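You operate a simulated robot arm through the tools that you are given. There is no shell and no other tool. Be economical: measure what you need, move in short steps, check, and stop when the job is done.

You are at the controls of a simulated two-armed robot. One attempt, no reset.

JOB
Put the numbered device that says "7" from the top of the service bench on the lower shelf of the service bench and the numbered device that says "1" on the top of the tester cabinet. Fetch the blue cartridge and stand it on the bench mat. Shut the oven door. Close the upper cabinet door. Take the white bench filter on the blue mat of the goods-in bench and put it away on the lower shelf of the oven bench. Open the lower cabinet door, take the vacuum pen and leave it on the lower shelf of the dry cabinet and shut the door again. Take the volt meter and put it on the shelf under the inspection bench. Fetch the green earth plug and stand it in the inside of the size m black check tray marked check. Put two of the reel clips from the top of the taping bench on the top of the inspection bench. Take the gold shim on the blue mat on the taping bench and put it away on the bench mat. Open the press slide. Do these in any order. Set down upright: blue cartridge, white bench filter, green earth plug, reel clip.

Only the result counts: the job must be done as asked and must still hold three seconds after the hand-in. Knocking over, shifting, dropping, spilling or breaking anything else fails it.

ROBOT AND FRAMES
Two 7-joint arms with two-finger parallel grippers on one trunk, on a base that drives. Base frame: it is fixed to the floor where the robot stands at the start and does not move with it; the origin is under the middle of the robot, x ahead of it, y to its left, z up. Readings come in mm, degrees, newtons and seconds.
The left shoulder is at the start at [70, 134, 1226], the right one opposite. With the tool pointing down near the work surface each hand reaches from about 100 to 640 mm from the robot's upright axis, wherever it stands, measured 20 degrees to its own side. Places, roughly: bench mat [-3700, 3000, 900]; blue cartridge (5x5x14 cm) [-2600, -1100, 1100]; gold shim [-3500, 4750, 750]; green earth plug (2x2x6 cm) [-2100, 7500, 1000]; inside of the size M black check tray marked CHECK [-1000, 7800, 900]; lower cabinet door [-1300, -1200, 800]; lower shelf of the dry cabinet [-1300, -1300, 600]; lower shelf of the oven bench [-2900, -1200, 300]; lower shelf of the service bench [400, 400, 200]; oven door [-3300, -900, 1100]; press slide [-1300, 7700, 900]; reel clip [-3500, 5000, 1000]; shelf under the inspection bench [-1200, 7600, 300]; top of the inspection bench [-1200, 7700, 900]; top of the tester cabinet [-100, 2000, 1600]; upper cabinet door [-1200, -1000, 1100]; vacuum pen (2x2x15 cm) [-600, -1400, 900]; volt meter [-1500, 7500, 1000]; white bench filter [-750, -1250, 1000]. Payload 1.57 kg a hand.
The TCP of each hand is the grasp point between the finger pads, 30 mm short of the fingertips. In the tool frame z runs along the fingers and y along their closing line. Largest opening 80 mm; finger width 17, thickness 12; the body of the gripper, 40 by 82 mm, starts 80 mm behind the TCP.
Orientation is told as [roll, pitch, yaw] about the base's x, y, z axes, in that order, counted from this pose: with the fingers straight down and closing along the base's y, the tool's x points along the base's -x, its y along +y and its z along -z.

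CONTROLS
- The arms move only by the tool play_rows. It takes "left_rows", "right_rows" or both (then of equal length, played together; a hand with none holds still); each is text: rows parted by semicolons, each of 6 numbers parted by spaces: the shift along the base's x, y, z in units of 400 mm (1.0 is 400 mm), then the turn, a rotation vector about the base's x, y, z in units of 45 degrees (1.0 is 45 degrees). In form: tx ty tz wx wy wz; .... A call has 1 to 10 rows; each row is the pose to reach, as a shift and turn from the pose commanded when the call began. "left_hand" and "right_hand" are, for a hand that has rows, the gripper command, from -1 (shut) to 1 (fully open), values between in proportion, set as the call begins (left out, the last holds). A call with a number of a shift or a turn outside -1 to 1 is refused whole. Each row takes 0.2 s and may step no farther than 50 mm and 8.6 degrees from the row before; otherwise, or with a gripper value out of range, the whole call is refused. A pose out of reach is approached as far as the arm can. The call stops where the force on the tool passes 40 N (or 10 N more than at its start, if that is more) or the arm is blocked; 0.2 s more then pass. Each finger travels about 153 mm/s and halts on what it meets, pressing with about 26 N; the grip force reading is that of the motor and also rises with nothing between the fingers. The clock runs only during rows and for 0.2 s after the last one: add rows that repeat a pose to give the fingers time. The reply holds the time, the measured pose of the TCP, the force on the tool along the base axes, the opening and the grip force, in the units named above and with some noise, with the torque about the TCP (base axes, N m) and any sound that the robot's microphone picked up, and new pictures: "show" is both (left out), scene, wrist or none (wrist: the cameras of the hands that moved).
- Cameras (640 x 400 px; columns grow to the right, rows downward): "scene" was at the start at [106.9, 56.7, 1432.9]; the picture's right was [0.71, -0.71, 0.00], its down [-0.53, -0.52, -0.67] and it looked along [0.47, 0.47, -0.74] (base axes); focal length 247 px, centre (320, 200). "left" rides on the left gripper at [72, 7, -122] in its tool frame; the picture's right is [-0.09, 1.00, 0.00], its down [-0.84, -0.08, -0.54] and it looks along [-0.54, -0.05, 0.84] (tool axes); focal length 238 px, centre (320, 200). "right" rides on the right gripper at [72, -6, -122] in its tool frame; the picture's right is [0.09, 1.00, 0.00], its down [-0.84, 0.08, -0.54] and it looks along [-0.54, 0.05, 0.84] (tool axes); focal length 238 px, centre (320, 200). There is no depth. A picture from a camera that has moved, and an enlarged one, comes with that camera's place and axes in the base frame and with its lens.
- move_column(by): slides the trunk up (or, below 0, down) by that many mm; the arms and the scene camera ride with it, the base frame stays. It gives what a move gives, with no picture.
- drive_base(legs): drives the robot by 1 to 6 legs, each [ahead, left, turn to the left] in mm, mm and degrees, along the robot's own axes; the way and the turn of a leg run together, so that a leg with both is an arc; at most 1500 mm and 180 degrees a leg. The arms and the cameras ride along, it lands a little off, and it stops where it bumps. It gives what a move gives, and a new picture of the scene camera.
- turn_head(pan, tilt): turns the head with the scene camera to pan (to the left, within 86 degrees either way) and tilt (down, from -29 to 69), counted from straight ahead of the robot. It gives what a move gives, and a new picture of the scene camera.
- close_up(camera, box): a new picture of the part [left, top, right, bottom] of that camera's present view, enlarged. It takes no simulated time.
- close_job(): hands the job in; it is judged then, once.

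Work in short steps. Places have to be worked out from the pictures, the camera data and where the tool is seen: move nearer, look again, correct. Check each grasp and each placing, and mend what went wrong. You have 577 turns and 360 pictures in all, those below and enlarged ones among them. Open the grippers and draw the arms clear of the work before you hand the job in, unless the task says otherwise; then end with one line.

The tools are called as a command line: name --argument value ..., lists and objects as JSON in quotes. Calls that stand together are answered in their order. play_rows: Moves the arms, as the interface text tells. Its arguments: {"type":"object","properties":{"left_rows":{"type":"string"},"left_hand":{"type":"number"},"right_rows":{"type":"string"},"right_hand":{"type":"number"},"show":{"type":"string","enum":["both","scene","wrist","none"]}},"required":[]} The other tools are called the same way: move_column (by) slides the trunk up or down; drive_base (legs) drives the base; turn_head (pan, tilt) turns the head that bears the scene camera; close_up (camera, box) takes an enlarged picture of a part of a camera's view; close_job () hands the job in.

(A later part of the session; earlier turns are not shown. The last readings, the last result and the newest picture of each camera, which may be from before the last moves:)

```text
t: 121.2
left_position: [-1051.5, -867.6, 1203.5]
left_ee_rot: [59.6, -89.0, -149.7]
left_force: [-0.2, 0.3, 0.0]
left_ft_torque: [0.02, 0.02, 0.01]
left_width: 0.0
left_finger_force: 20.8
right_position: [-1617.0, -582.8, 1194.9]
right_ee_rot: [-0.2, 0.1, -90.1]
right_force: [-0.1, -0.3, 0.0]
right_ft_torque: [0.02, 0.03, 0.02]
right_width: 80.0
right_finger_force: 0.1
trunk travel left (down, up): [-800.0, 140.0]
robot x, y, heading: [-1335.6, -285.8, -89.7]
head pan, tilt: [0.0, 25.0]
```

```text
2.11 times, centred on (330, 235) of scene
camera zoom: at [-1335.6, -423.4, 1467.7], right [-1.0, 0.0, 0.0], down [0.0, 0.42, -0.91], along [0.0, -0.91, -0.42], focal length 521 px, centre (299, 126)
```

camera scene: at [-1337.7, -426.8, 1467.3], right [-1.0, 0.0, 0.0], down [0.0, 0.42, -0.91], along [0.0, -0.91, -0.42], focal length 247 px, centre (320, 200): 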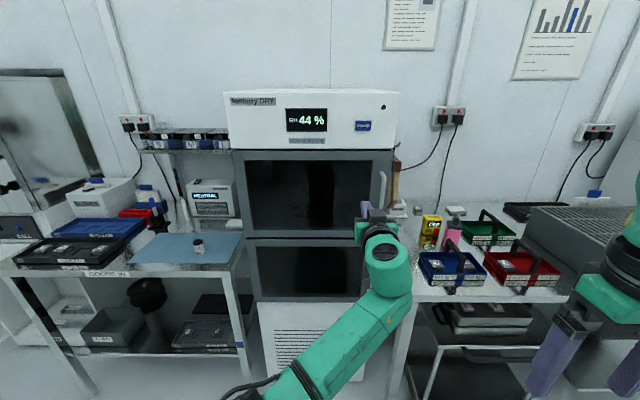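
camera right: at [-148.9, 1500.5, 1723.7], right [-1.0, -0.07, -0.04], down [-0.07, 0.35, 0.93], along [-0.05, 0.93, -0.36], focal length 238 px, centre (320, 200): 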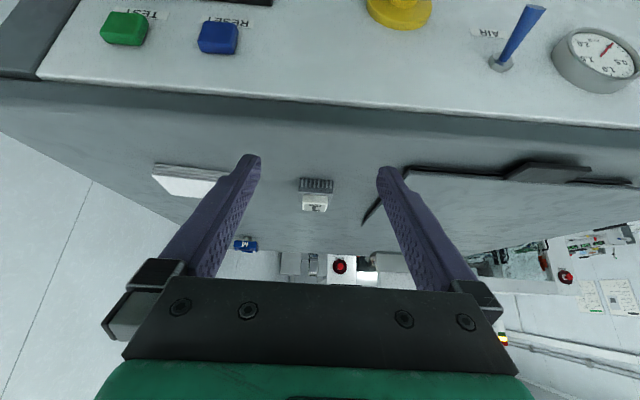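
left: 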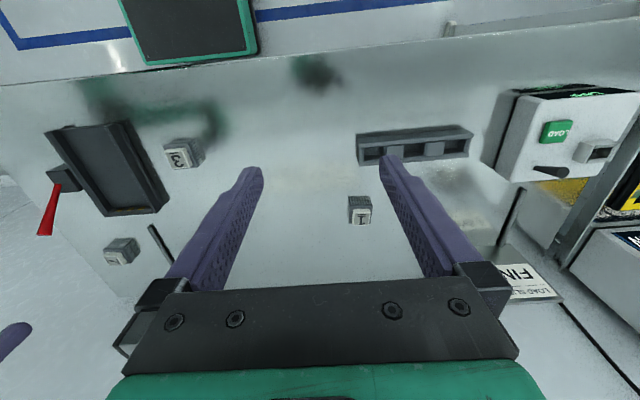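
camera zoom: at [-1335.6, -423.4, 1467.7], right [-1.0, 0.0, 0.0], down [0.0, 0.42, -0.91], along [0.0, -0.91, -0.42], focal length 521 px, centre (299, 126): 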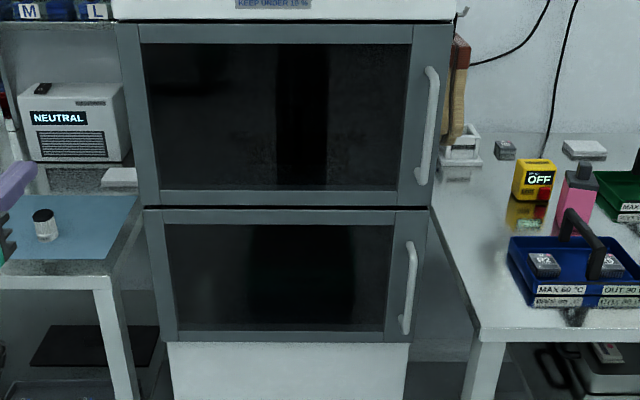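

Handle bar is at ≈[-1525,-1118], z 725–920, hinge at x≈-1073. I first return the left arm to a tucked tool-down pose while turning the right tool horizontal.

play_rows --left_rows "0 0.1 0 0.17 0 0;0 0.2 0 0.34 0 0;0 0.3 0 0.51 0 0;0.05 0.4 0 0.68 0 0;0.1 0.5 0 0.85 0 0;0.12 0.6 0 1 0 0;0.12 0.6 0 1 0 0" --right_rows "0.05 -0.05 0 -0.17 0 0;0.1 -0.1 0 -0.34 0 0;0.15 -0.15 0 -0.51 0 0;0.15 -0.2 0 -0.68 0 0;0.15 -0.25 0 -0.85 0 0;0.15 -0.3 0 -1 0 0;0.15 -0.3 0 -1 0 0" --right_hand 1 --show "none"

play_rows --left_rows "0 0.1 0 0.17 0 0;0 0.2 0 0.34 0 0;0 0.3 0 0.51 0 0;0 0.4 0 0.68 0 0;0 0.5 0 0.85 0 0;0 0.5 0 1 0 0;0 0.5 0 1 0 0" --right_rows "0 -0.05 0 -0.17 0 0;0 -0.1 0 -0.34 0 0;0 -0.15 0 -0.51 0 0;0 -0.2 0 -0.68 0 0;0 -0.2 0 -0.85 0 0;0 -0.2 0 -1 0 0;0 -0.2 0 -1 0 0" --show "none"

move_column --by -350

```text
t: 122.8
left_position: [-951.7, -673.7, 1202.5]
left_ee_rot: [0.9, -43.5, -91.6]
left_force: [0.2, 0.6, 2.5]
left_ft_torque: [0.13, 0.0, 0.0]
left_width: 0.0
left_finger_force: 21.3
left hand out of reach, approached as far as the arm can: row 4, 5, 6, 7
right_position: [-1563.2, -724.2, 1214.1]
right_ee_rot: [-0.2, -41.4, -89.9]
right_force: [0.4, -0.5, -1.0]
right_ft_torque: [0.02, -0.01, 0.0]
right_width: 80.0
right_finger_force: 0.0
right hand out of reach, approached as far as the arm can: row 3, 4, 5, 6, 7
trunk travel left (down, up): [-800.0, 140.0]
robot x, y, heading: [-1341.5, -282.3, -89.8]
head pan, tilt: [0.0, 25.0]
```

```text
t: 124.3
left_position: [-952.9, -472.4, 1206.8]
left_ee_rot: [-0.1, 0.7, -91.0]
left_force: [-0.4, -0.2, -0.5]
left_ft_torque: [-0.01, 0.04, 0.02]
left_width: 0.0
left_finger_force: 21.1
right_position: [-1564.8, -801.9, 1215.6]
right_ee_rot: [-0.1, -86.5, -89.9]
right_force: [0.2, 0.9, 0.0]
right_ft_torque: [-0.01, 0.01, -0.02]
right_width: 79.9
right_finger_force: 0.0
right hand out of reach, approached as far as the arm can: row 1, 2, 3
trunk travel left (down, up): [-800.0, 140.0]
robot x, y, heading: [-1336.3, -283.8, -89.7]
head pan, tilt: [0.0, 25.0]
```

```text
t: 127.8
left_position: [-952.1, -472.3, 857.3]
left_ee_rot: [-0.2, 0.5, -91.0]
left_force: [0.0, -0.5, -0.1]
left_ft_torque: [0.02, 0.02, -0.01]
left_width: 0.0
left_finger_force: 21.6
right_position: [-1564.2, -802.6, 864.5]
right_ee_rot: [-0.8, -86.5, -89.2]
right_force: [0.0, 0.0, 0.4]
right_ft_torque: [0.02, 0.02, -0.02]
right_width: 80.0
right_finger_force: 0.0
trunk travel left (down, up): [-450.0, 490.0]
robot x, y, heading: [-1339.6, -280.1, -89.8]
head pan, tilt: [0.0, 25.0]
```

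I drive slightly ahead and left, level the right tool and view the handle.

drive_base --legs '[[70, 40, 0]]'

play_rows --right_rows "0 -0.1 -0.03 -0.03 0 0;0 -0.2 -0.08 -0.078 0 0;0 -0.3 -0.12 -0.078 0 0;0 -0.3 -0.12 -0.078 0 0" --show "both"

```text
t: 128.8
left_position: [-911.4, -543.7, 856.2]
left_ee_rot: [-0.2, 0.7, -91.2]
left_force: [-0.1, 0.7, -0.6]
left_ft_torque: [0.03, 0.0, 0.01]
left_width: 0.0
left_finger_force: 21.7
right_position: [-1524.2, -873.0, 865.6]
right_ee_rot: [-1.2, -86.4, -88.9]
right_force: [-0.6, 0.1, 0.7]
right_ft_torque: [0.0, 0.01, -0.04]
right_width: 79.9
right_finger_force: 0.2
trunk travel left (down, up): [-450.0, 490.0]
robot x, y, heading: [-1300.8, -353.7, -90.0]
head pan, tilt: [0.0, 25.0]
camera scene: at [-1296.8, -494.8, 1117.5], right [-1.0, 0.0, 0.0], down [0.0, 0.42, -0.91], along [0.0, -0.91, -0.42], focal length 247 px, centre (320, 200)
```

scene: 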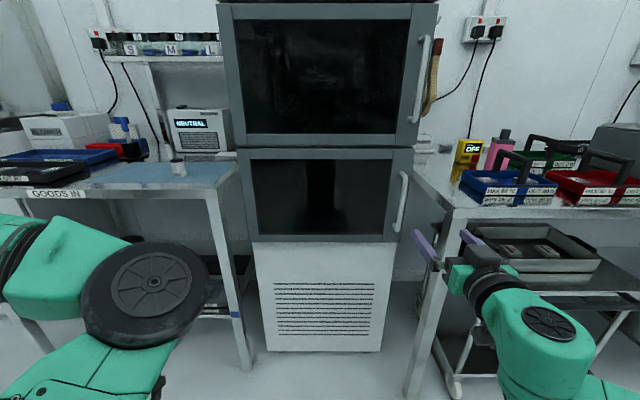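

```text
t: 129.8
left_position: [-912.6, -542.1, 856.1]
left_ee_rot: [0.0, 0.6, -91.0]
left_force: [-0.1, 0.3, 0.6]
left_ft_torque: [-0.01, -0.02, 0.01]
left_width: 0.0
left_finger_force: 20.7
right_position: [-1522.9, -991.5, 817.6]
right_ee_rot: [-63.2, -90.0, -27.1]
right_force: [-0.2, -0.6, 0.2]
right_ft_torque: [0.01, 0.0, 0.0]
right_width: 79.8
right_finger_force: 0.1
trunk travel left (down, up): [-450.0, 490.0]
robot x, y, heading: [-1299.9, -351.6, -89.9]
head pan, tilt: [0.0, 25.0]
camera scene: at [-1297.4, -493.4, 1117.7], right [-1.0, 0.0, 0.0], down [0.0, 0.42, -0.91], along [0.0, -0.91, -0.42], focal length 247 px, centre (320, 200)
camera right: at [-1530.2, -868.7, 745.7], right [1.0, 0.0, -0.09], down [0.08, 0.54, 0.84], along [0.05, -0.84, 0.54], focal length 238 px, centre (320, 200)
```

scene: 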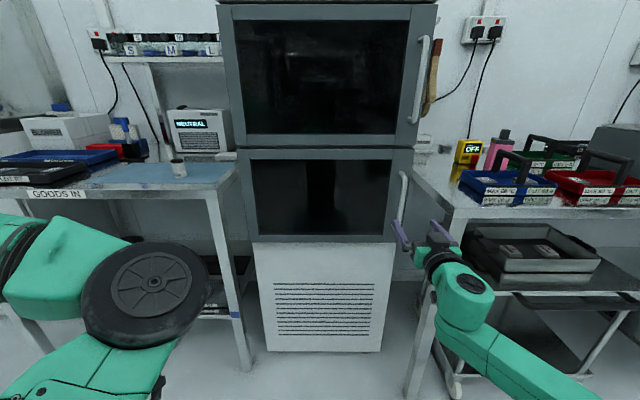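
right: 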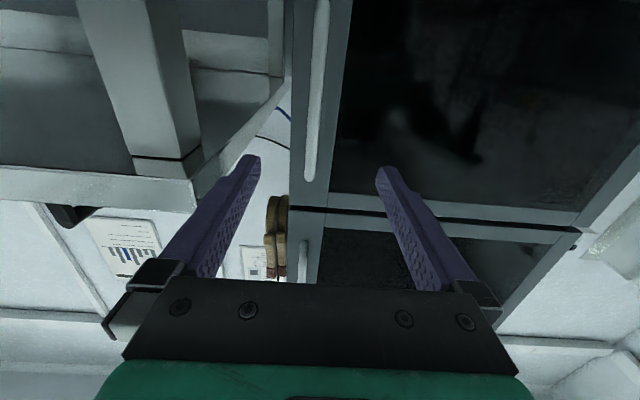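

Handle lies at x≈-1526, as estimated. I narrow the opening to 45 mm for bench clearance and advance onto the bar.

play_rows --right_rows "-0.007 0 0 0 0 0;-0.007 -0.1 0 0 0 0;-0.007 -0.2 0 0 0 0;-0.007 -0.26 0 0 0 0;-0.007 -0.31 0 0 0 0" --right_hand 0.15 --show "wrist"

```text
t: 131.0
left_position: [-911.8, -542.4, 856.6]
left_ee_rot: [-0.2, 0.7, -91.1]
left_force: [0.9, -0.1, 0.9]
left_ft_torque: [0.0, 0.03, -0.01]
left_width: 0.2
left_finger_force: 22.0
right_position: [-1527.3, -1117.1, 817.1]
right_ee_rot: [-51.8, -89.8, -38.2]
right_force: [0.0, 0.3, -0.6]
right_ft_torque: [0.0, 0.03, 0.0]
right_width: 46.1
right_finger_force: 0.1
trunk travel left (down, up): [-450.0, 490.0]
robot x, y, heading: [-1301.8, -355.4, -89.8]
head pan, tilt: [0.0, 25.0]
camera right: at [-1533.9, -993.7, 745.1], right [1.0, 0.0, -0.09], down [0.08, 0.54, 0.84], along [0.05, -0.84, 0.54], focal length 238 px, centre (320, 200)
```

right: 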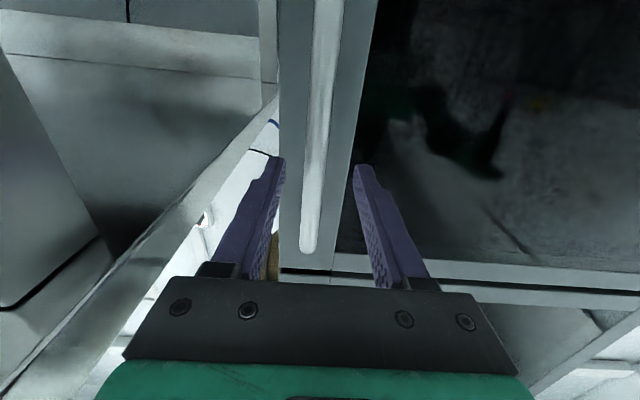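

The bar may lie a little deeper (y≈-1145). I advance 16 mm more and close on it.

play_rows --right_rows "0.012 -0.02 0 0 0 0;0.012 -0.04 0 0 0 0" --show "none"

play_rows --right_rows "0 0 0 0 0 0;0 0 0 0 0 0;0 0 0 0 0 0" --right_hand -1 --show "wrist"

```text
t: 131.6
left_position: [-912.1, -542.9, 857.1]
left_ee_rot: [-0.1, 0.7, -91.0]
left_force: [-1.0, 1.0, 0.2]
left_ft_torque: [-0.01, 0.01, 0.02]
left_width: 0.2
left_finger_force: 21.4
right_position: [-1523.2, -1132.8, 815.5]
right_ee_rot: [-54.0, -89.8, -36.1]
right_force: [0.3, 0.1, -0.8]
right_ft_torque: [-0.03, 0.01, 0.0]
right_width: 46.1
right_finger_force: 0.0
trunk travel left (down, up): [-450.0, 490.0]
robot x, y, heading: [-1299.6, -351.9, -89.6]
head pan, tilt: [0.0, 25.0]
```

```text
t: 132.4
left_position: [-915.6, -542.8, 859.7]
left_ee_rot: [0.2, 0.6, -91.2]
left_force: [-1.1, 0.4, -0.7]
left_ft_torque: [0.02, 0.03, 0.02]
left_width: 0.2
left_finger_force: 21.1
right_position: [-1530.8, -1131.6, 816.1]
right_ee_rot: [78.8, -89.8, -169.5]
right_force: [-25.9, 0.9, 4.9]
right_ft_torque: [0.75, 0.18, -0.2]
right_width: 13.7
right_finger_force: 30.8
trunk travel left (down, up): [-450.0, 490.0]
robot x, y, heading: [-1301.4, -351.3, -89.7]
head pan, tilt: [0.0, 25.0]
camera right: at [-1536.2, -1008.3, 744.8], right [1.0, -0.01, -0.09], down [0.08, 0.54, 0.84], along [0.04, -0.84, 0.54], focal length 238 px, centre (320, 200)
```

right: 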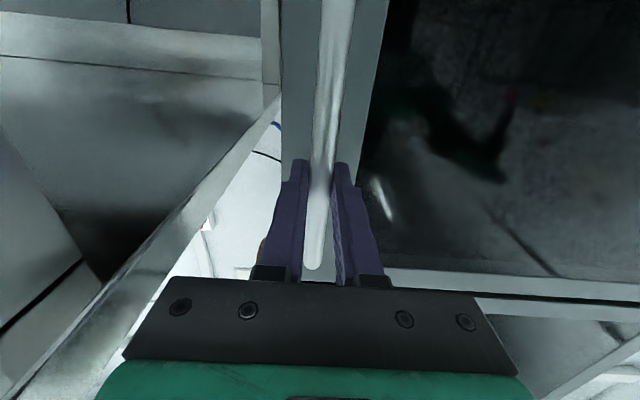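

Bar gripped (13.7 mm). I pull it along the hinge arc.

play_rows --right_rows "-0.015 0.05 0 0 0 0;-0.008 0.1 0 0 0 0;0.003 0.15 0 0 0 0;0.015 0.2 0 0 0 0;0.045 0.29 0 0 0 0;0.08 0.385 0 0 0 0;0.13 0.475 0 0 0 0;0.18 0.56 0 0 0 0" --show "scene"

```text
t: 134.2
left_position: [-911.1, -542.4, 856.7]
left_ee_rot: [-0.2, 0.5, -90.9]
left_force: [-0.9, -0.3, 0.0]
left_ft_torque: [-0.02, -0.02, -0.03]
left_width: 0.0
left_finger_force: 21.1
right_position: [-1451.5, -905.0, 816.7]
right_ee_rot: [-16.2, -89.9, -73.9]
right_force: [2.9, -2.1, 3.0]
right_ft_torque: [0.5, -0.18, 0.12]
right_width: 13.6
right_finger_force: 30.1
trunk travel left (down, up): [-450.0, 490.0]
robot x, y, heading: [-1297.5, -353.8, -89.3]
head pan, tilt: [0.0, 25.0]
camera scene: at [-1295.9, -493.8, 1117.7], right [-1.0, 0.0, 0.0], down [0.0, 0.42, -0.91], along [0.0, -0.91, -0.42], focal length 247 px, centre (320, 200)
```

scene: 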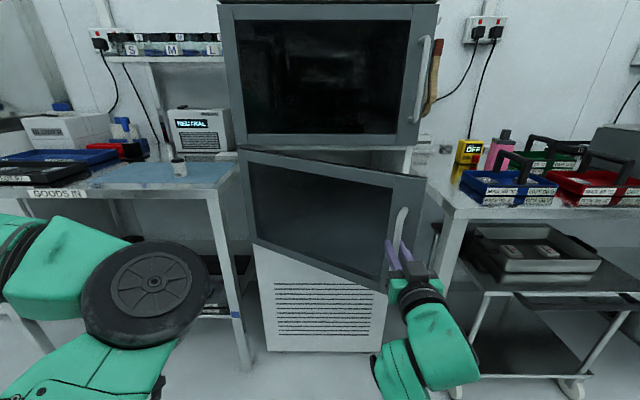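

The door swings freely; I continue the arc to about 60°.

play_rows --right_rows "0.063 0.08 0 0 0 0;0.13 0.152 0 0 0 0;0.2 0.222 0 0 0 0;0.283 0.283 0 0 0 0;0.368 0.335 0 0 0 0;0.457 0.383 0 0 0 0" --show "scene"

```text
t: 135.6
left_position: [-911.0, -540.5, 856.9]
left_ee_rot: [-0.1, 0.4, -91.1]
left_force: [0.2, -0.2, -0.3]
left_ft_torque: [0.01, 0.01, 0.02]
left_width: 0.0
left_finger_force: 21.1
right_position: [-1276.5, -755.0, 796.2]
right_ee_rot: [-96.3, -83.5, 6.2]
right_force: [-0.1, -0.7, 18.8]
right_ft_torque: [0.08, -0.61, -0.03]
right_width: 15.8
right_finger_force: 31.4
trunk travel left (down, up): [-450.0, 490.0]
robot x, y, heading: [-1296.8, -352.0, -89.9]
head pan, tilt: [0.0, 25.0]
camera scene: at [-1296.8, -491.8, 1118.0], right [-1.0, 0.0, 0.0], down [0.0, 0.42, -0.91], along [0.0, -0.91, -0.42], focal length 247 px, centre (320, 200)
```

scene: 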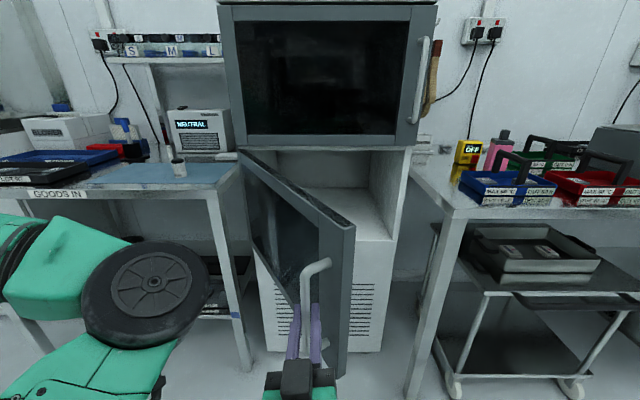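

Door at 60°. I release the bar and back the robot straight off.

play_rows --right_rows "0 0 0 0 0 0;0 0 0 0 0 0" --right_hand 0.3 --show "none"

drive_base --legs '[[-150, 0, 0]]'

```text
t: 136.4
left_position: [-912.4, -542.6, 855.6]
left_ee_rot: [-0.1, 0.5, -91.1]
left_force: [1.1, 1.0, -0.1]
left_ft_torque: [-0.01, 0.0, 0.0]
left_width: 0.1
left_finger_force: 20.9
right_position: [-1274.2, -756.7, 792.2]
right_ee_rot: [-92.3, -82.9, 2.4]
right_force: [0.0, 0.5, -0.4]
right_ft_torque: [0.01, 0.01, -0.02]
right_width: 52.0
right_finger_force: 0.1
trunk travel left (down, up): [-450.0, 490.0]
robot x, y, heading: [-1295.4, -349.8, -89.4]
head pan, tilt: [0.0, 25.0]
stopped in row 2 (right hand): the arm was blocked; the commanded pose is now the measured one
```

```text
t: 137.8
left_position: [-913.1, -393.5, 857.3]
left_ee_rot: [-0.2, 0.6, -91.2]
left_force: [-0.1, 0.0, -0.7]
left_ft_torque: [-0.02, 0.0, -0.01]
left_width: 0.0
left_finger_force: 21.0
right_position: [-1274.4, -607.4, 792.3]
right_ee_rot: [-92.9, -83.1, 3.0]
right_force: [0.0, -0.1, -0.1]
right_ft_torque: [0.0, 0.0, 0.0]
right_width: 51.9
right_finger_force: 0.1
trunk travel left (down, up): [-450.0, 490.0]
robot x, y, heading: [-1297.9, -206.8, -89.7]
head pan, tilt: [0.0, 25.0]
camera scene: at [-1297.7, -344.5, 1117.8], right [-1.0, 0.0, 0.0], down [0.0, 0.42, -0.91], along [0.0, -0.91, -0.42], focal length 247 px, centre (320, 200)
```

scene: 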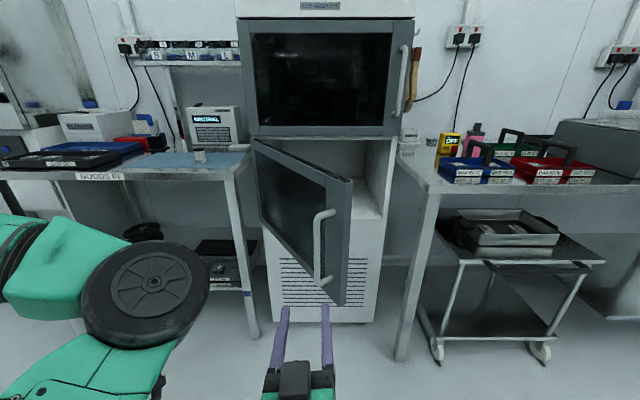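

60° suffices for entry from the right. Now I raise the trunk, restore the right tool to pointing down, and drive to the goods-in bench for the pen.

move_column --by 350

play_rows --right_rows "-0.1 0 0 0.17 0 0;-0.2 0 0 0.34 0 0;-0.3 0 0 0.51 0 0;-0.35 0 0 0.68 0 0;-0.35 0 0 0.85 0 0;-0.35 0 0 1 0 0" --right_hand 1 --show "none"

play_rows --right_rows "0 0 0 0.17 0 0;0 0 0 0.34 0 0;0 0 0 0.51 0 0;0 0 0 0.68 0 0;0 0 0 0.84 0 0" --show "none"

drive_base --legs '[[0, 850, 0], [300, 0, 0]]'

```text
t: 141.2
left_position: [-912.7, -394.4, 1206.1]
left_ee_rot: [0.0, 0.6, -91.2]
left_force: [-1.1, -0.2, 0.2]
left_ft_torque: [-0.01, 0.02, 0.01]
left_width: 0.0
left_finger_force: 20.9
right_position: [-1274.3, -608.5, 1142.1]
right_ee_rot: [-92.5, -82.9, 2.5]
right_force: [0.1, 0.1, 0.5]
right_ft_torque: [0.0, 0.0, -0.04]
right_width: 52.1
right_finger_force: 0.1
trunk travel left (down, up): [-800.0, 140.0]
robot x, y, heading: [-1303.5, -205.3, -89.9]
head pan, tilt: [0.0, 25.0]
```

```text
t: 141.8
left_position: [-911.8, -394.6, 1207.2]
left_ee_rot: [-0.1, 0.7, -91.1]
left_force: [-0.2, 0.5, 0.1]
left_ft_torque: [0.02, -0.02, 0.01]
left_width: 0.0
left_finger_force: 21.3
right_position: [-1287.0, -610.4, 1058.6]
right_ee_rot: [-47.4, -61.8, -37.1]
right_force: [0.1, 0.1, 0.9]
right_ft_torque: [0.01, -0.03, -0.02]
right_width: 80.1
right_finger_force: 0.0
trunk travel left (down, up): [-800.0, 140.0]
robot x, y, heading: [-1298.9, -205.6, -89.6]
head pan, tilt: [0.0, 25.0]
stopped in row 2 (right hand): the arm was blocked; the commanded pose is now the measured one
```

```text
t: 142.4
left_position: [-913.1, -394.4, 1207.7]
left_ee_rot: [-0.1, 0.7, -91.1]
left_force: [0.2, 0.0, -0.2]
left_ft_torque: [0.04, 0.01, 0.02]
left_width: 0.0
left_finger_force: 20.9
right_position: [-1299.4, -595.7, 1008.3]
right_ee_rot: [-41.9, -42.9, -38.8]
right_force: [0.5, -0.1, 0.0]
right_ft_torque: [-0.04, 0.02, -0.03]
right_width: 79.8
right_finger_force: 0.0
trunk travel left (down, up): [-800.0, 140.0]
robot x, y, heading: [-1300.0, -203.8, -90.0]
head pan, tilt: [0.0, 25.0]
stopped in row 2 (right hand): the arm was blocked; the commanded pose is now the measured one
```

```text
t: 148.5
left_position: [-74.0, -701.4, 1207.0]
left_ee_rot: [-0.1, 0.6, -91.8]
left_force: [0.0, -0.7, 0.9]
left_ft_torque: [-0.02, 0.0, 0.01]
left_width: 0.0
left_finger_force: 21.6
right_position: [-464.2, -896.9, 1008.5]
right_ee_rot: [-41.9, -43.0, -39.6]
right_force: [0.7, 0.0, -0.3]
right_ft_torque: [-0.02, 0.0, 0.02]
right_width: 80.1
right_finger_force: 0.0
trunk travel left (down, up): [-800.0, 140.0]
robot x, y, heading: [-457.8, -506.6, -90.7]
head pan, tilt: [0.0, 25.0]
camera scene: at [-458.7, -646.8, 1467.8], right [-1.0, 0.01, 0.0], down [0.01, 0.42, -0.91], along [-0.01, -0.91, -0.42], focal length 247 px, centre (320, 200)
```

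scene: 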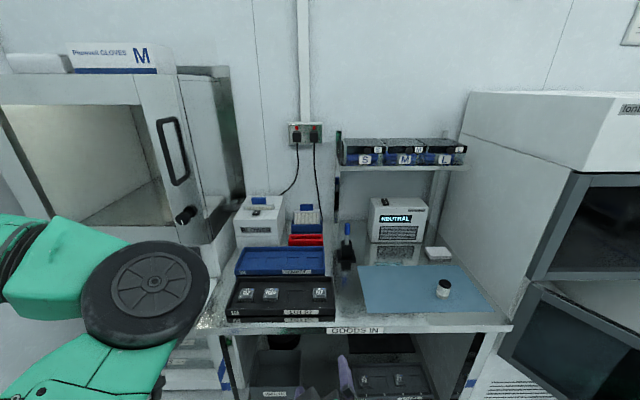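

The right wrist got into an awkward orientation. I first carry the hand up and to the right, then turn it back to pointing down.

play_rows --right_rows "-0.05 0 0.1 0 0 0;-0.15 0 0.15 0 0 0;-0.25 0 0.2 0 0 0;-0.35 0 0.25 0 0 0;-0.45 0 0.3 0 0 0" --show "none"

play_rows --right_rows "0 0 0 0.15 -0.052 -0.084;0 0 0 0.303 -0.104 -0.169;0 0 0 0.455 -0.157 -0.253;0 0 0 0.607 -0.209 -0.338" --show "none"

play_rows --right_rows "0 0 0 0.15 -0.052 -0.084;0 0 0 0.303 -0.104 -0.169;0 0 0 0.455 -0.157 -0.253;0 0 0 0.607 -0.209 -0.338;0 0 0 0.607 -0.209 -0.338" --show "scene"

```text
t: 149.1
left_position: [-73.6, -702.6, 1207.3]
left_ee_rot: [-0.1, 0.7, -91.9]
left_force: [0.3, -0.3, 0.5]
left_ft_torque: [0.04, 0.0, -0.01]
left_width: 0.0
left_finger_force: 21.1
right_position: [-487.6, -893.2, 996.8]
right_ee_rot: [-42.6, -30.4, -34.9]
right_force: [0.1, 0.4, 0.6]
right_ft_torque: [0.02, -0.01, 0.01]
right_width: 80.0
right_finger_force: 0.0
trunk travel left (down, up): [-800.0, 140.0]
robot x, y, heading: [-459.2, -510.0, -90.6]
head pan, tilt: [0.0, 25.0]
stopped in row 2 (right hand): the arm was blocked; the commanded pose is now the measured one
```

```text
t: 149.7
left_position: [-74.2, -705.0, 1206.2]
left_ee_rot: [-0.1, 0.7, -92.0]
left_force: [0.0, 0.7, -0.2]
left_ft_torque: [-0.01, -0.02, 0.01]
left_width: 0.0
left_finger_force: 21.5
right_position: [-520.1, -883.0, 962.1]
right_ee_rot: [-37.8, -16.9, -41.5]
right_force: [-0.7, 0.5, -0.5]
right_ft_torque: [0.0, 0.0, 0.0]
right_width: 80.0
right_finger_force: 0.1
trunk travel left (down, up): [-800.0, 140.0]
robot x, y, heading: [-461.3, -509.0, -90.9]
head pan, tilt: [0.0, 25.0]
stopped in row 2 (right hand): the arm was blocked; the commanded pose is now the measured one
```

```text
t: 150.3
left_position: [-74.8, -704.4, 1207.7]
left_ee_rot: [0.0, 0.7, -92.0]
left_force: [0.0, -0.2, -0.6]
left_ft_torque: [0.0, -0.03, -0.04]
left_width: 0.0
left_finger_force: 21.3
right_position: [-564.7, -875.4, 934.3]
right_ee_rot: [-34.1, -2.9, -48.5]
right_force: [-0.2, 0.0, -0.3]
right_ft_torque: [0.01, 0.01, 0.02]
right_width: 80.1
right_finger_force: 0.1
trunk travel left (down, up): [-800.0, 140.0]
robot x, y, heading: [-456.6, -505.7, -90.8]
head pan, tilt: [0.0, 25.0]
stopped in row 3 (right hand): the arm was blocked; the commanded pose is now the measured one
camera scene: at [-459.2, -650.3, 1467.5], right [-1.0, 0.01, 0.0], down [0.01, 0.42, -0.91], along [-0.01, -0.91, -0.42], focal length 247 px, centre (320, 200)
```

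scene: 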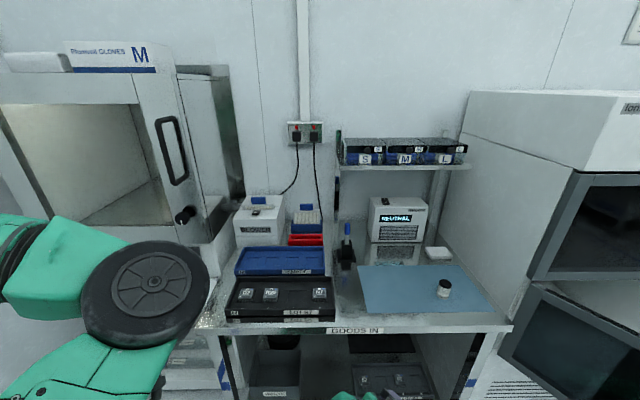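

Progressing, but slowly; I take smaller steps, lifting the hand only.

play_rows --right_rows "0 0 0.03 0 0 0;0 0 0.06 0 0 0;0 0 0.09 0 0 0;0 0 0.12 0 0 0;0 0 0.15 0 0 0;0 0 0.18 0 0 0;0 0 0.21 0 0 0" --show "none"

```text
t: 151.9
left_position: [-74.9, -703.4, 1206.4]
left_ee_rot: [-0.1, 0.6, -91.9]
left_force: [0.1, 0.3, 0.1]
left_ft_torque: [0.02, 0.01, 0.02]
left_width: 0.0
left_finger_force: 20.8
right_position: [-599.0, -871.3, 998.5]
right_ee_rot: [-40.7, 4.0, -48.2]
right_force: [-0.7, -0.2, 0.0]
right_ft_torque: [0.02, -0.05, -0.02]
right_width: 79.8
right_finger_force: 0.0
trunk travel left (down, up): [-800.0, 140.0]
robot x, y, heading: [-458.4, -507.3, -90.9]
head pan, tilt: [0.0, 25.0]
stopped in row 7 (right hand): the arm was blocked; the commanded pose is now the measured one
```

Now the rotation in small steps.

play_rows --right_rows "0 0 0.01 0.025 -0.089 -0.092;0 0 0.02 0.05 -0.179 -0.184;0 0 0.03 0.074 -0.268 -0.276;0 0 0.04 0.099 -0.358 -0.368;0 0 0.05 0.124 -0.447 -0.46;0 0 0.06 0.149 -0.536 -0.552;0 0 0.07 0.174 -0.626 -0.644;0 0 0.08 0.198 -0.715 -0.736;0 0 0.09 0.223 -0.805 -0.828;0 0 0.1 0.248 -0.894 -0.92" --show "none"

```text
t: 152.5
left_position: [-75.4, -704.3, 1207.3]
left_ee_rot: [-0.1, 0.7, -92.0]
left_force: [-0.2, 0.7, 1.0]
left_ft_torque: [0.02, 0.02, -0.03]
left_width: 0.0
left_finger_force: 21.8
right_position: [-641.3, -867.9, 993.6]
right_ee_rot: [-42.2, 8.1, -55.6]
right_force: [0.2, -0.4, 0.8]
right_ft_torque: [0.0, 0.01, -0.03]
right_width: 79.9
right_finger_force: 0.0
right hand out of reach, approached as far as the arm can: row 3
trunk travel left (down, up): [-800.0, 140.0]
robot x, y, heading: [-459.8, -508.1, -90.6]
head pan, tilt: [0.0, 25.0]
stopped in row 3 (right hand): the arm was blocked; the commanded pose is now the measured one
```

I look at the arm itself to see the configuration.

turn_head --pan -35 --tilt 55

```text
t: 153.5
left_position: [-75.0, -703.2, 1207.3]
left_ee_rot: [-0.1, 0.6, -91.9]
left_force: [0.0, 0.7, 0.1]
left_ft_torque: [-0.01, 0.02, -0.03]
left_width: 0.0
left_finger_force: 21.8
right_position: [-641.1, -867.7, 993.2]
right_ee_rot: [-42.3, 8.1, -55.7]
right_force: [-0.3, 0.3, -0.5]
right_ft_torque: [-0.02, 0.0, 0.03]
right_width: 80.2
right_finger_force: 0.1
trunk travel left (down, up): [-800.0, 140.0]
robot x, y, heading: [-459.8, -507.0, -90.8]
head pan, tilt: [-35.0, 55.0]
camera scene: at [-499.4, -615.2, 1423.7], right [-0.81, 0.58, 0.0], down [0.48, 0.67, -0.57], along [-0.33, -0.47, -0.82], focal length 247 px, centre (320, 200)
```

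scene: 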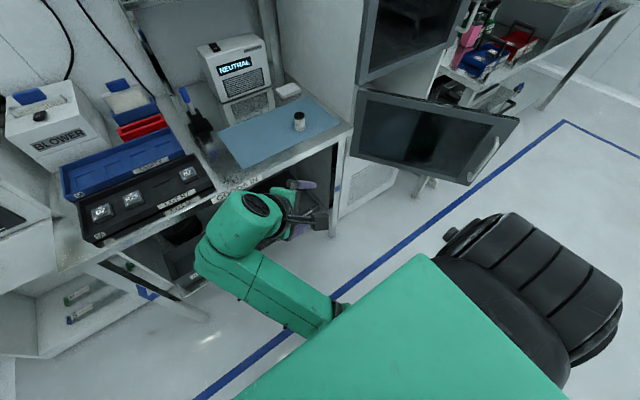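

I back off for room, then lift the hand and turn it in steps.

drive_base --legs '[[-350, 0, 0]]'

play_rows --right_rows "0 -0.05 0.04 0 0 0;0 -0.1 0.08 0 0 0;0 -0.15 0.12 0 0 0;0 -0.2 0.16 0 0 0;0 -0.25 0.2 0 0 0;0 -0.3 0.24 0 0 0;0 -0.35 0.28 0 0 0" --show "none"

```text
t: 155.8
left_position: [-70.4, -351.8, 1208.2]
left_ee_rot: [-0.1, 0.7, -91.8]
left_force: [-0.2, -0.1, -0.5]
left_ft_torque: [0.0, 0.02, 0.03]
left_width: 0.0
left_finger_force: 20.9
right_position: [-637.8, -517.3, 991.4]
right_ee_rot: [-42.2, 8.1, -55.4]
right_force: [0.5, 0.2, 0.3]
right_ft_torque: [0.01, 0.0, 0.01]
right_width: 80.0
right_finger_force: 0.0
trunk travel left (down, up): [-800.0, 140.0]
robot x, y, heading: [-455.1, -153.2, -90.6]
head pan, tilt: [-35.0, 55.0]
camera scene: at [-495.5, -264.3, 1423.5], right [-0.81, 0.58, 0.0], down [0.48, 0.67, -0.57], along [-0.33, -0.47, -0.82], focal length 247 px, centre (320, 200)
```

scene: 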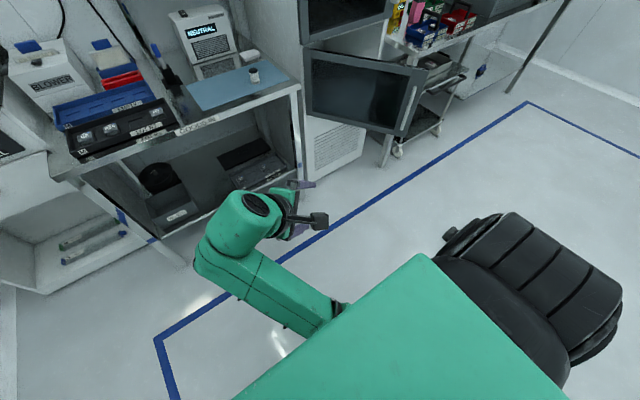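

```text
t: 156.7
left_position: [-70.7, -350.6, 1206.7]
left_ee_rot: [0.0, 0.8, -91.8]
left_force: [0.1, -0.6, -0.1]
left_ft_torque: [0.0, 0.0, -0.01]
left_width: 0.0
left_finger_force: 21.3
right_position: [-679.2, -576.7, 1036.9]
right_ee_rot: [-49.2, 13.9, -59.0]
right_force: [0.2, 0.8, -0.4]
right_ft_torque: [-0.06, 0.03, 0.03]
right_width: 79.9
right_finger_force: 0.1
trunk travel left (down, up): [-800.0, 140.0]
robot x, y, heading: [-455.4, -153.4, -90.5]
head pan, tilt: [-35.0, 55.0]
stopped in row 4 (right hand): the arm was blocked; the commanded pose is now the measured one
```

The tool points right and down; I tilt it upright about its own needed axis first (ignoring yaw).

play_rows --right_rows "0 0 0 0.04 -0.12 0;0 0 0 0.08 -0.24 0;0 0 0 0.12 -0.35 0;0 0 0 0.16 -0.47 0;0 0 0 0.21 -0.59 0;0 0 0 0.25 -0.71 0;0 0 0 0.29 -0.83 0;0 0 0 0.33 -0.94 0;0 0 0 0.33 -0.94 0" --show "none"

```text
t: 157.4
left_position: [-69.7, -350.3, 1206.0]
left_ee_rot: [0.0, 0.7, -91.8]
left_force: [0.6, 0.8, 0.5]
left_ft_torque: [-0.02, 0.0, 0.01]
left_width: 0.0
left_finger_force: 20.8
right_position: [-731.2, -571.6, 1041.6]
right_ee_rot: [-43.6, 16.5, -60.8]
right_force: [0.1, -0.2, 0.1]
right_ft_torque: [0.02, 0.0, 0.02]
right_width: 80.2
right_finger_force: 0.0
trunk travel left (down, up): [-800.0, 140.0]
robot x, y, heading: [-451.4, -151.4, -90.7]
head pan, tilt: [-35.0, 55.0]
stopped in row 3 (right hand): the arm was blocked; the commanded pose is now the measured one
```

It advances when slow; I use finer steps.

play_rows --right_rows "0 0 0 0.02 -0.05 0;0 0 0 0.04 -0.1 0;0 0 0 0.06 -0.15 0;0 0 0 0.08 -0.2 0;0 0 0 0.1 -0.25 0;0 0 0 0.12 -0.3 0;0 0 0 0.14 -0.35 0;0 0 0 0.16 -0.4 0;0 0 0 0.18 -0.45 0;0 0 0 0.2 -0.5 0" --show "none"

```text
t: 158.8
left_position: [-69.9, -350.8, 1208.0]
left_ee_rot: [-0.2, 0.7, -91.7]
left_force: [0.0, -1.2, -0.9]
left_ft_torque: [0.02, 0.0, 0.0]
left_width: 0.0
left_finger_force: 21.7
right_position: [-774.9, -565.3, 1054.1]
right_ee_rot: [-37.2, 18.1, -62.7]
right_force: [-0.4, 0.4, 0.6]
right_ft_torque: [-0.02, 0.0, -0.04]
right_width: 79.9
right_finger_force: 0.1
trunk travel left (down, up): [-800.0, 140.0]
robot x, y, heading: [-455.6, -155.0, -90.3]
head pan, tilt: [-35.0, 55.0]
stopped in row 6 (right hand): the arm was blocked; the commanded pose is now the measured one
```

The arm is unfolding to the right; I help it with a rightward motion while untilting.

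play_rows --right_rows "-0.03 0 0.01 0.01 -0.05 0;-0.06 0 0.02 0.02 -0.1 0;-0.09 0 0.03 0.03 -0.15 0;-0.12 0 0.04 0.03 -0.2 0;-0.15 0 0.05 0.04 -0.25 0;-0.18 0 0.06 0.05 -0.3 0;-0.21 0 0.07 0.06 -0.35 0;-0.24 0 0.08 0.07 -0.4 0;-0.27 0 0.09 0.08 -0.45 0;-0.3 0 0.1 0.09 -0.5 0" --show "none"

```text
t: 161.0
left_position: [-71.2, -350.3, 1208.8]
left_ee_rot: [-0.1, 0.6, -91.8]
left_force: [0.0, -0.7, 0.7]
left_ft_torque: [-0.02, 0.02, -0.04]
left_width: 0.0
left_finger_force: 21.2
right_position: [-893.7, -565.8, 1093.2]
right_ee_rot: [-14.8, 10.2, -57.1]
right_force: [0.3, 1.3, 0.7]
right_ft_torque: [0.02, -0.05, -0.03]
right_width: 79.8
right_finger_force: 0.0
trunk travel left (down, up): [-800.0, 140.0]
robot x, y, heading: [-451.4, -155.3, -90.5]
head pan, tilt: [-35.0, 55.0]
```

Free again. I finish the reorientation while bringing the hand back in.

play_rows --right_rows "0.03 0 0 0 -0.08 -0.04;0.06 0 0 0 -0.16 -0.08;0.09 0 0 0 -0.24 -0.15;0.12 0 0 0 -0.32 -0.24;0.15 0 0 0 -0.37 -0.34;0.18 0 0 0 -0.37 -0.46;0.21 0 0 0 -0.37 -0.58;0.24 0 0 0 -0.37 -0.7;0.27 0 0 0 -0.37 -0.75;0.3 0 0 0 -0.37 -0.75" --show "none"

```text
t: 163.2
left_position: [-70.2, -350.3, 1206.7]
left_ee_rot: [-0.1, 0.6, -91.8]
left_force: [0.1, -0.1, 0.6]
left_ft_torque: [0.05, -0.03, -0.01]
left_width: 0.2
left_finger_force: 21.4
right_position: [-817.4, -554.1, 1097.9]
right_ee_rot: [1.0, 5.4, -89.0]
right_force: [-0.2, -0.2, 1.1]
right_ft_torque: [0.01, 0.01, -0.01]
right_width: 80.0
right_finger_force: 0.0
right hand out of reach, approached as far as the arm can: row 7, 8, 9, 10
trunk travel left (down, up): [-800.0, 140.0]
robot x, y, heading: [-457.4, -155.0, -90.5]
head pan, tilt: [-35.0, 55.0]
```

Nearly upright. I bring it to a nominal forward pose.

play_rows --right_rows "0.06 -0.02 0.02 -0.02 -0.03 -0.02;0.12 -0.04 0.03 -0.04 -0.06 -0.03;0.18 -0.06 0.04 -0.06 -0.09 -0.03;0.24 -0.08 0.05 -0.08 -0.1 -0.03;0.3 -0.1 0.06 -0.1 -0.1 -0.03;0.36 -0.12 0.07 -0.11 -0.1 -0.03;0.42 -0.14 0.08 -0.11 -0.1 -0.03;0.48 -0.14 0.08 -0.11 -0.1 -0.03;0.54 -0.14 0.08 -0.11 -0.1 -0.03" --show "scene"

```text
t: 165.2
left_position: [-64.7, -351.6, 1205.1]
left_ee_rot: [-0.4, 0.7, -91.8]
left_force: [0.7, 0.3, -0.3]
left_ft_torque: [0.01, 0.02, -0.03]
left_width: 0.3
left_finger_force: 21.2
right_position: [-627.0, -720.5, 1141.9]
right_ee_rot: [5.2, 0.6, -90.0]
right_force: [0.2, 0.2, 0.5]
right_ft_torque: [-0.03, 0.05, 0.01]
right_width: 79.8
right_finger_force: 0.0
right hand out of reach, approached as far as the arm can: row 1, 2, 3, 4, 5, 6, 7, 8, 9
trunk travel left (down, up): [-800.0, 140.0]
robot x, y, heading: [-453.7, -155.1, -90.5]
head pan, tilt: [-35.0, 55.0]
camera scene: at [-489.5, -265.1, 1423.6], right [-0.81, 0.58, 0.0], down [0.47, 0.67, -0.57], along [-0.34, -0.47, -0.82], focal length 247 px, centre (320, 200)
```

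scene: 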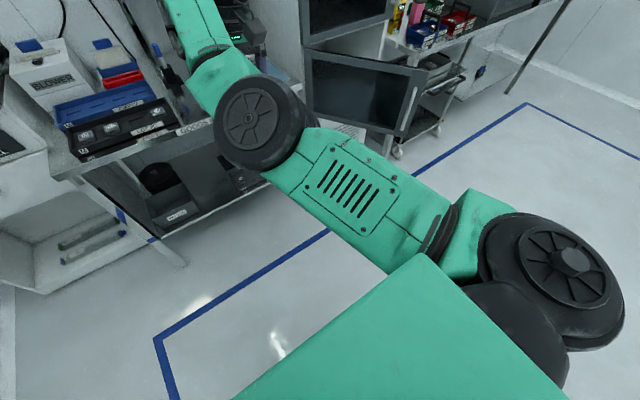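

I test whether the arm now obeys: retract to 400 ahead, 230 right.

play_rows --right_rows "-0.03 0.07 0 -0.02 0 0;-0.06 0.14 0 -0.05 0 0;-0.09 0.21 0 -0.08 0 0;-0.12 0.28 0 -0.1 0 0;-0.15 0.35 0 -0.11 0 0;-0.15 0.42 0 -0.115 0 0;-0.15 0.42 0 -0.115 0 0" --show "scene"

```text
t: 166.8
left_position: [-69.7, -351.3, 1207.2]
left_ee_rot: [-0.1, 0.8, -91.8]
left_force: [-0.2, 0.0, -0.8]
left_ft_torque: [0.02, 0.01, -0.01]
left_width: 0.0
left_finger_force: 21.6
right_position: [-752.9, -659.4, 1151.6]
right_ee_rot: [5.5, -4.7, -90.1]
right_force: [0.1, 0.1, -0.7]
right_ft_torque: [0.0, -0.01, 0.01]
right_width: 80.0
right_finger_force: 0.1
right hand out of reach, approached as far as the arm can: row 1, 2, 3, 4, 5, 6, 7
trunk travel left (down, up): [-800.0, 140.0]
robot x, y, heading: [-453.8, -154.9, -90.7]
head pan, tilt: [-35.0, 55.0]
camera scene: at [-495.3, -263.1, 1423.6], right [-0.81, 0.58, 0.0], down [0.48, 0.67, -0.57], along [-0.33, -0.47, -0.82], focal length 247 px, centre (320, 200)
```

scene: 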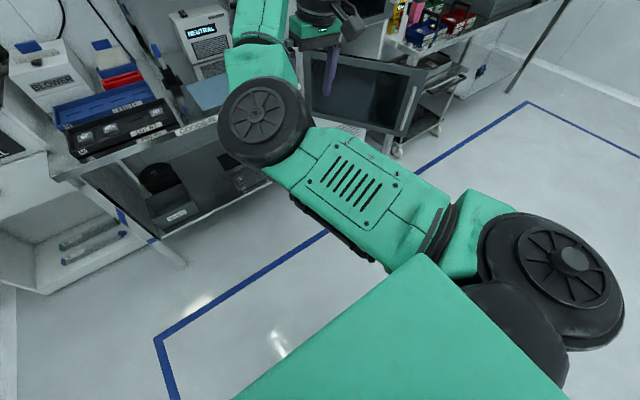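

I test lower poses in this configuration: towards [-588,-620,920] in free space before the bench.

play_rows --right_rows "0.04 0.01 -0.06 -0.02 0.02 0;0.08 0.02 -0.12 -0.05 0.04 0;0.12 0.03 -0.18 -0.08 0.06 0;0.16 0.04 -0.24 -0.1 0.08 0;0.2 0.05 -0.3 -0.11 0.1 0;0.25 0.06 -0.36 -0.115 0.1 0;0.3 0.07 -0.42 -0.115 0.1 0;0.35 0.08 -0.48 -0.115 0.1 0;0.4 0.09 -0.54 -0.115 0.1 0" --show "scene"

```text
t: 168.7
left_position: [-69.8, -350.3, 1207.2]
left_ee_rot: [0.0, 0.7, -91.7]
left_force: [0.9, -0.7, 0.5]
left_ft_torque: [0.02, 0.0, -0.01]
left_width: 0.1
left_finger_force: 21.6
right_position: [-674.5, -648.5, 985.3]
right_ee_rot: [-6.1, -14.8, -92.3]
right_force: [0.3, -0.6, -0.6]
right_ft_torque: [0.0, -0.01, -0.02]
right_width: 80.2
right_finger_force: 0.1
right hand out of reach, approached as far as the arm can: row 1, 2, 3, 4, 5, 6, 7
trunk travel left (down, up): [-800.0, 140.0]
robot x, y, heading: [-458.0, -152.7, -90.5]
head pan, tilt: [-35.0, 55.0]
stopped in row 9 (right hand): the arm was blocked; the commanded pose is now the measured one
camera scene: at [-495.0, -263.1, 1423.7], right [-0.81, 0.58, 0.0], down [0.48, 0.67, -0.57], along [-0.33, -0.47, -0.82], focal length 247 px, centre (320, 200)
```

scene: 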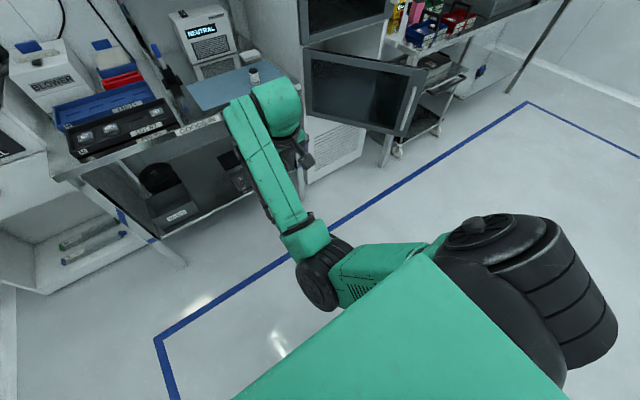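

The elbow dropped and is swivelling; I continue with small steps.

play_rows --right_rows "0 0 0 0.03 0.06 0;0 0 0 0.06 0.12 0;0 0 0 0.09 0.18 0.02;0 0 0 0.12 0.24 0.04;0 0 0 0.135 0.3 0.05;0 0 0 0.135 0.33 0.05;0 0 0 0.135 0.33 0.05" --show "none"

play_rows --right_rows "0.03 0.01 0.02 0 0 0;0.06 0.02 0.04 0 0 0;0.09 0.03 0.06 0 0 0;0.12 0.04 0.08 0 0 0;0.15 0.05 0.1 0 0 0;0.18 0.06 0.12 0 0 0;0.21 0.07 0.14 0 0 0;0.21 0.07 0.14 0 0 0" --show "scene"

```text
t: 170.3
left_position: [-69.4, -349.7, 1207.5]
left_ee_rot: [-0.2, 0.7, -91.8]
left_force: [0.1, -1.2, -0.3]
left_ft_torque: [0.0, 0.02, -0.02]
left_width: 0.0
left_finger_force: 21.4
right_position: [-672.2, -649.4, 984.7]
right_ee_rot: [-21.0, -8.3, -86.8]
right_force: [-0.2, -0.6, 0.2]
right_ft_torque: [-0.01, 0.03, -0.03]
right_width: 79.8
right_finger_force: 0.1
trunk travel left (down, up): [-800.0, 140.0]
robot x, y, heading: [-457.4, -153.0, -90.4]
head pan, tilt: [-35.0, 55.0]
```

```text
t: 171.3
left_position: [-69.9, -350.6, 1205.3]
left_ee_rot: [0.0, 0.6, -91.9]
left_force: [-0.1, -0.5, 0.0]
left_ft_torque: [0.02, -0.03, -0.01]
left_width: 0.1
left_finger_force: 20.9
right_position: [-684.0, -640.2, 1006.6]
right_ee_rot: [-27.8, -8.5, -89.8]
right_force: [0.1, 0.3, 0.3]
right_ft_torque: [0.01, 0.0, 0.03]
right_width: 80.1
right_finger_force: 0.0
right hand out of reach, approached as far as the arm can: row 4, 5
trunk travel left (down, up): [-800.0, 140.0]
robot x, y, heading: [-452.1, -158.2, -90.4]
head pan, tilt: [-35.0, 55.0]
stopped in row 5 (right hand): the arm was blocked; the commanded pose is now the measured one
camera scene: at [-495.0, -263.1, 1423.7], right [-0.81, 0.58, 0.0], down [0.48, 0.67, -0.57], along [-0.33, -0.47, -0.82], focal length 247 px, centre (320, 200)
```

scene: 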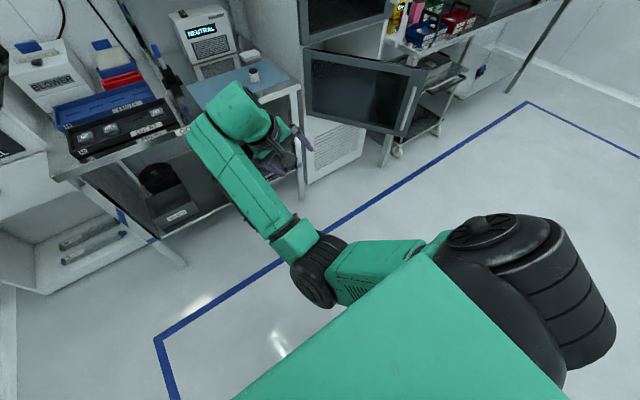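

I had the tilt axes swapped; I correct that now (roll about −y, pitch about +x).

play_rows --right_rows "0 0 0 0.03 -0.09 0;0 0 0 0.06 -0.18 0;0 0 0 0.09 -0.27 0;0 0 0 0.12 -0.36 0;0 0 0 0.15 -0.45 0;0 0 0 0.18 -0.54 0;0 0 0 0.19 -0.62 0;0 0 0 0.19 -0.62 0" --show "none"

play_rows --right_rows "0.03 0.01 0.01 0 0 0;0.06 0.02 0.02 0 0 0;0.09 0.03 0.03 0 0 0;0.12 0.04 0.04 0 0 0;0.15 0.05 0.05 0 0 0;0.18 0.06 0.06 0 0 0;0.21 0.07 0.07 0 0 0;0.21 0.07 0.07 0 0 0" --show "scene"

```text
t: 173.1
left_position: [-70.0, -350.2, 1206.6]
left_ee_rot: [-0.1, 0.7, -91.7]
left_force: [-0.6, -0.1, 0.2]
left_ft_torque: [-0.02, 0.0, 0.01]
left_width: 0.0
left_finger_force: 21.6
right_position: [-693.6, -661.9, 991.5]
right_ee_rot: [0.3, 0.6, -91.7]
right_force: [-0.2, 0.4, 1.1]
right_ft_torque: [-0.02, 0.01, -0.02]
right_width: 79.5
right_finger_force: 0.1
right hand out of reach, approached as far as the arm can: row 3, 4, 5, 6, 7, 8
trunk travel left (down, up): [-800.0, 140.0]
robot x, y, heading: [-457.9, -155.6, -90.6]
head pan, tilt: [-35.0, 55.0]
```

```text
t: 174.9
left_position: [-70.9, -351.4, 1207.5]
left_ee_rot: [-0.1, 0.6, -91.8]
left_force: [0.4, 0.3, 0.3]
left_ft_torque: [0.01, 0.04, 0.02]
left_width: 0.1
left_finger_force: 21.3
right_position: [-627.6, -683.2, 985.8]
right_ee_rot: [-0.1, 0.4, -92.2]
right_force: [0.9, -0.4, -0.8]
right_ft_torque: [0.0, -0.01, 0.01]
right_width: 79.8
right_finger_force: 0.1
right hand out of reach, approached as far as the arm can: row 1, 2, 3, 4, 5, 6, 7, 8
trunk travel left (down, up): [-800.0, 140.0]
robot x, y, heading: [-450.0, -152.4, -90.5]
head pan, tilt: [-35.0, 55.0]
camera scene: at [-495.6, -263.0, 1423.6], right [-0.81, 0.58, 0.0], down [0.48, 0.67, -0.57], along [-0.33, -0.47, -0.82], focal length 247 px, centre (320, 200)
```

scene: 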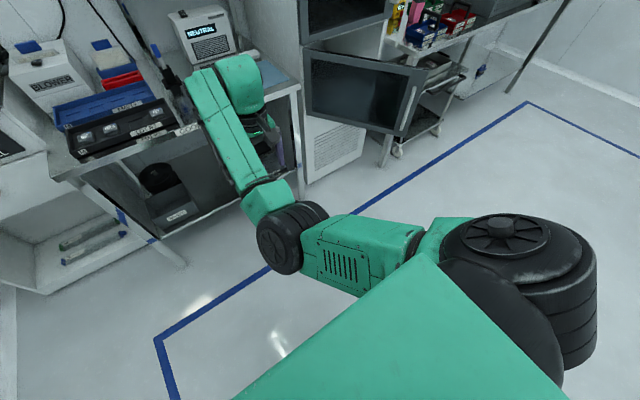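

Tool is upright, but the elbow sits inside and limits retraction. I try yawing the hand to force the elbow to swivel back.

play_rows --right_rows "0 -0.02 0.02 0 0 -0.1;0 -0.04 0.04 0 0 -0.2;0 -0.06 0.06 0 0 -0.3;0 -0.08 0.08 0 0 -0.4;0 -0.08 0.1 0 0 -0.5;0 -0.08 0.1 0 0 -0.6;0 -0.08 0.1 0 0 -0.7;0 -0.08 0.1 0 0 -0.8;0 -0.08 0.1 0 0 -0.9" --show "scene"

```text
t: 176.9
left_position: [-69.2, -350.5, 1207.5]
left_ee_rot: [-0.1, 0.6, -91.8]
left_force: [-0.1, 0.7, 1.0]
left_ft_torque: [0.0, -0.01, -0.02]
left_width: 0.0
left_finger_force: 21.6
right_position: [-622.4, -713.1, 1021.5]
right_ee_rot: [0.2, 0.8, -132.1]
right_force: [0.0, 0.7, -0.7]
right_ft_torque: [0.03, 0.03, -0.01]
right_width: 79.9
right_finger_force: 0.1
trunk travel left (down, up): [-800.0, 140.0]
robot x, y, heading: [-455.2, -155.4, -90.6]
head pan, tilt: [-35.0, 55.0]
camera scene: at [-495.6, -263.0, 1423.6], right [-0.81, 0.58, 0.0], down [0.48, 0.67, -0.57], along [-0.33, -0.47, -0.82], focal length 247 px, centre (320, 200)
```

scene: 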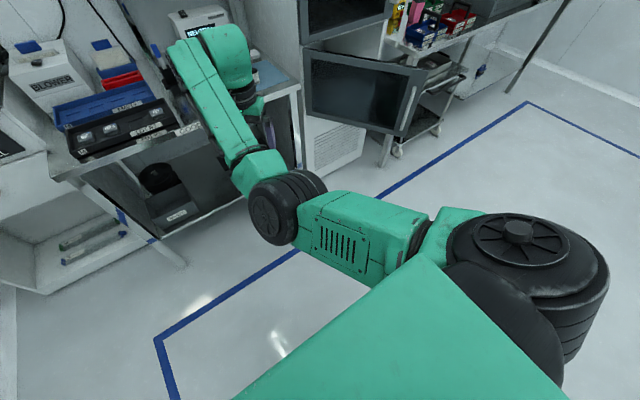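

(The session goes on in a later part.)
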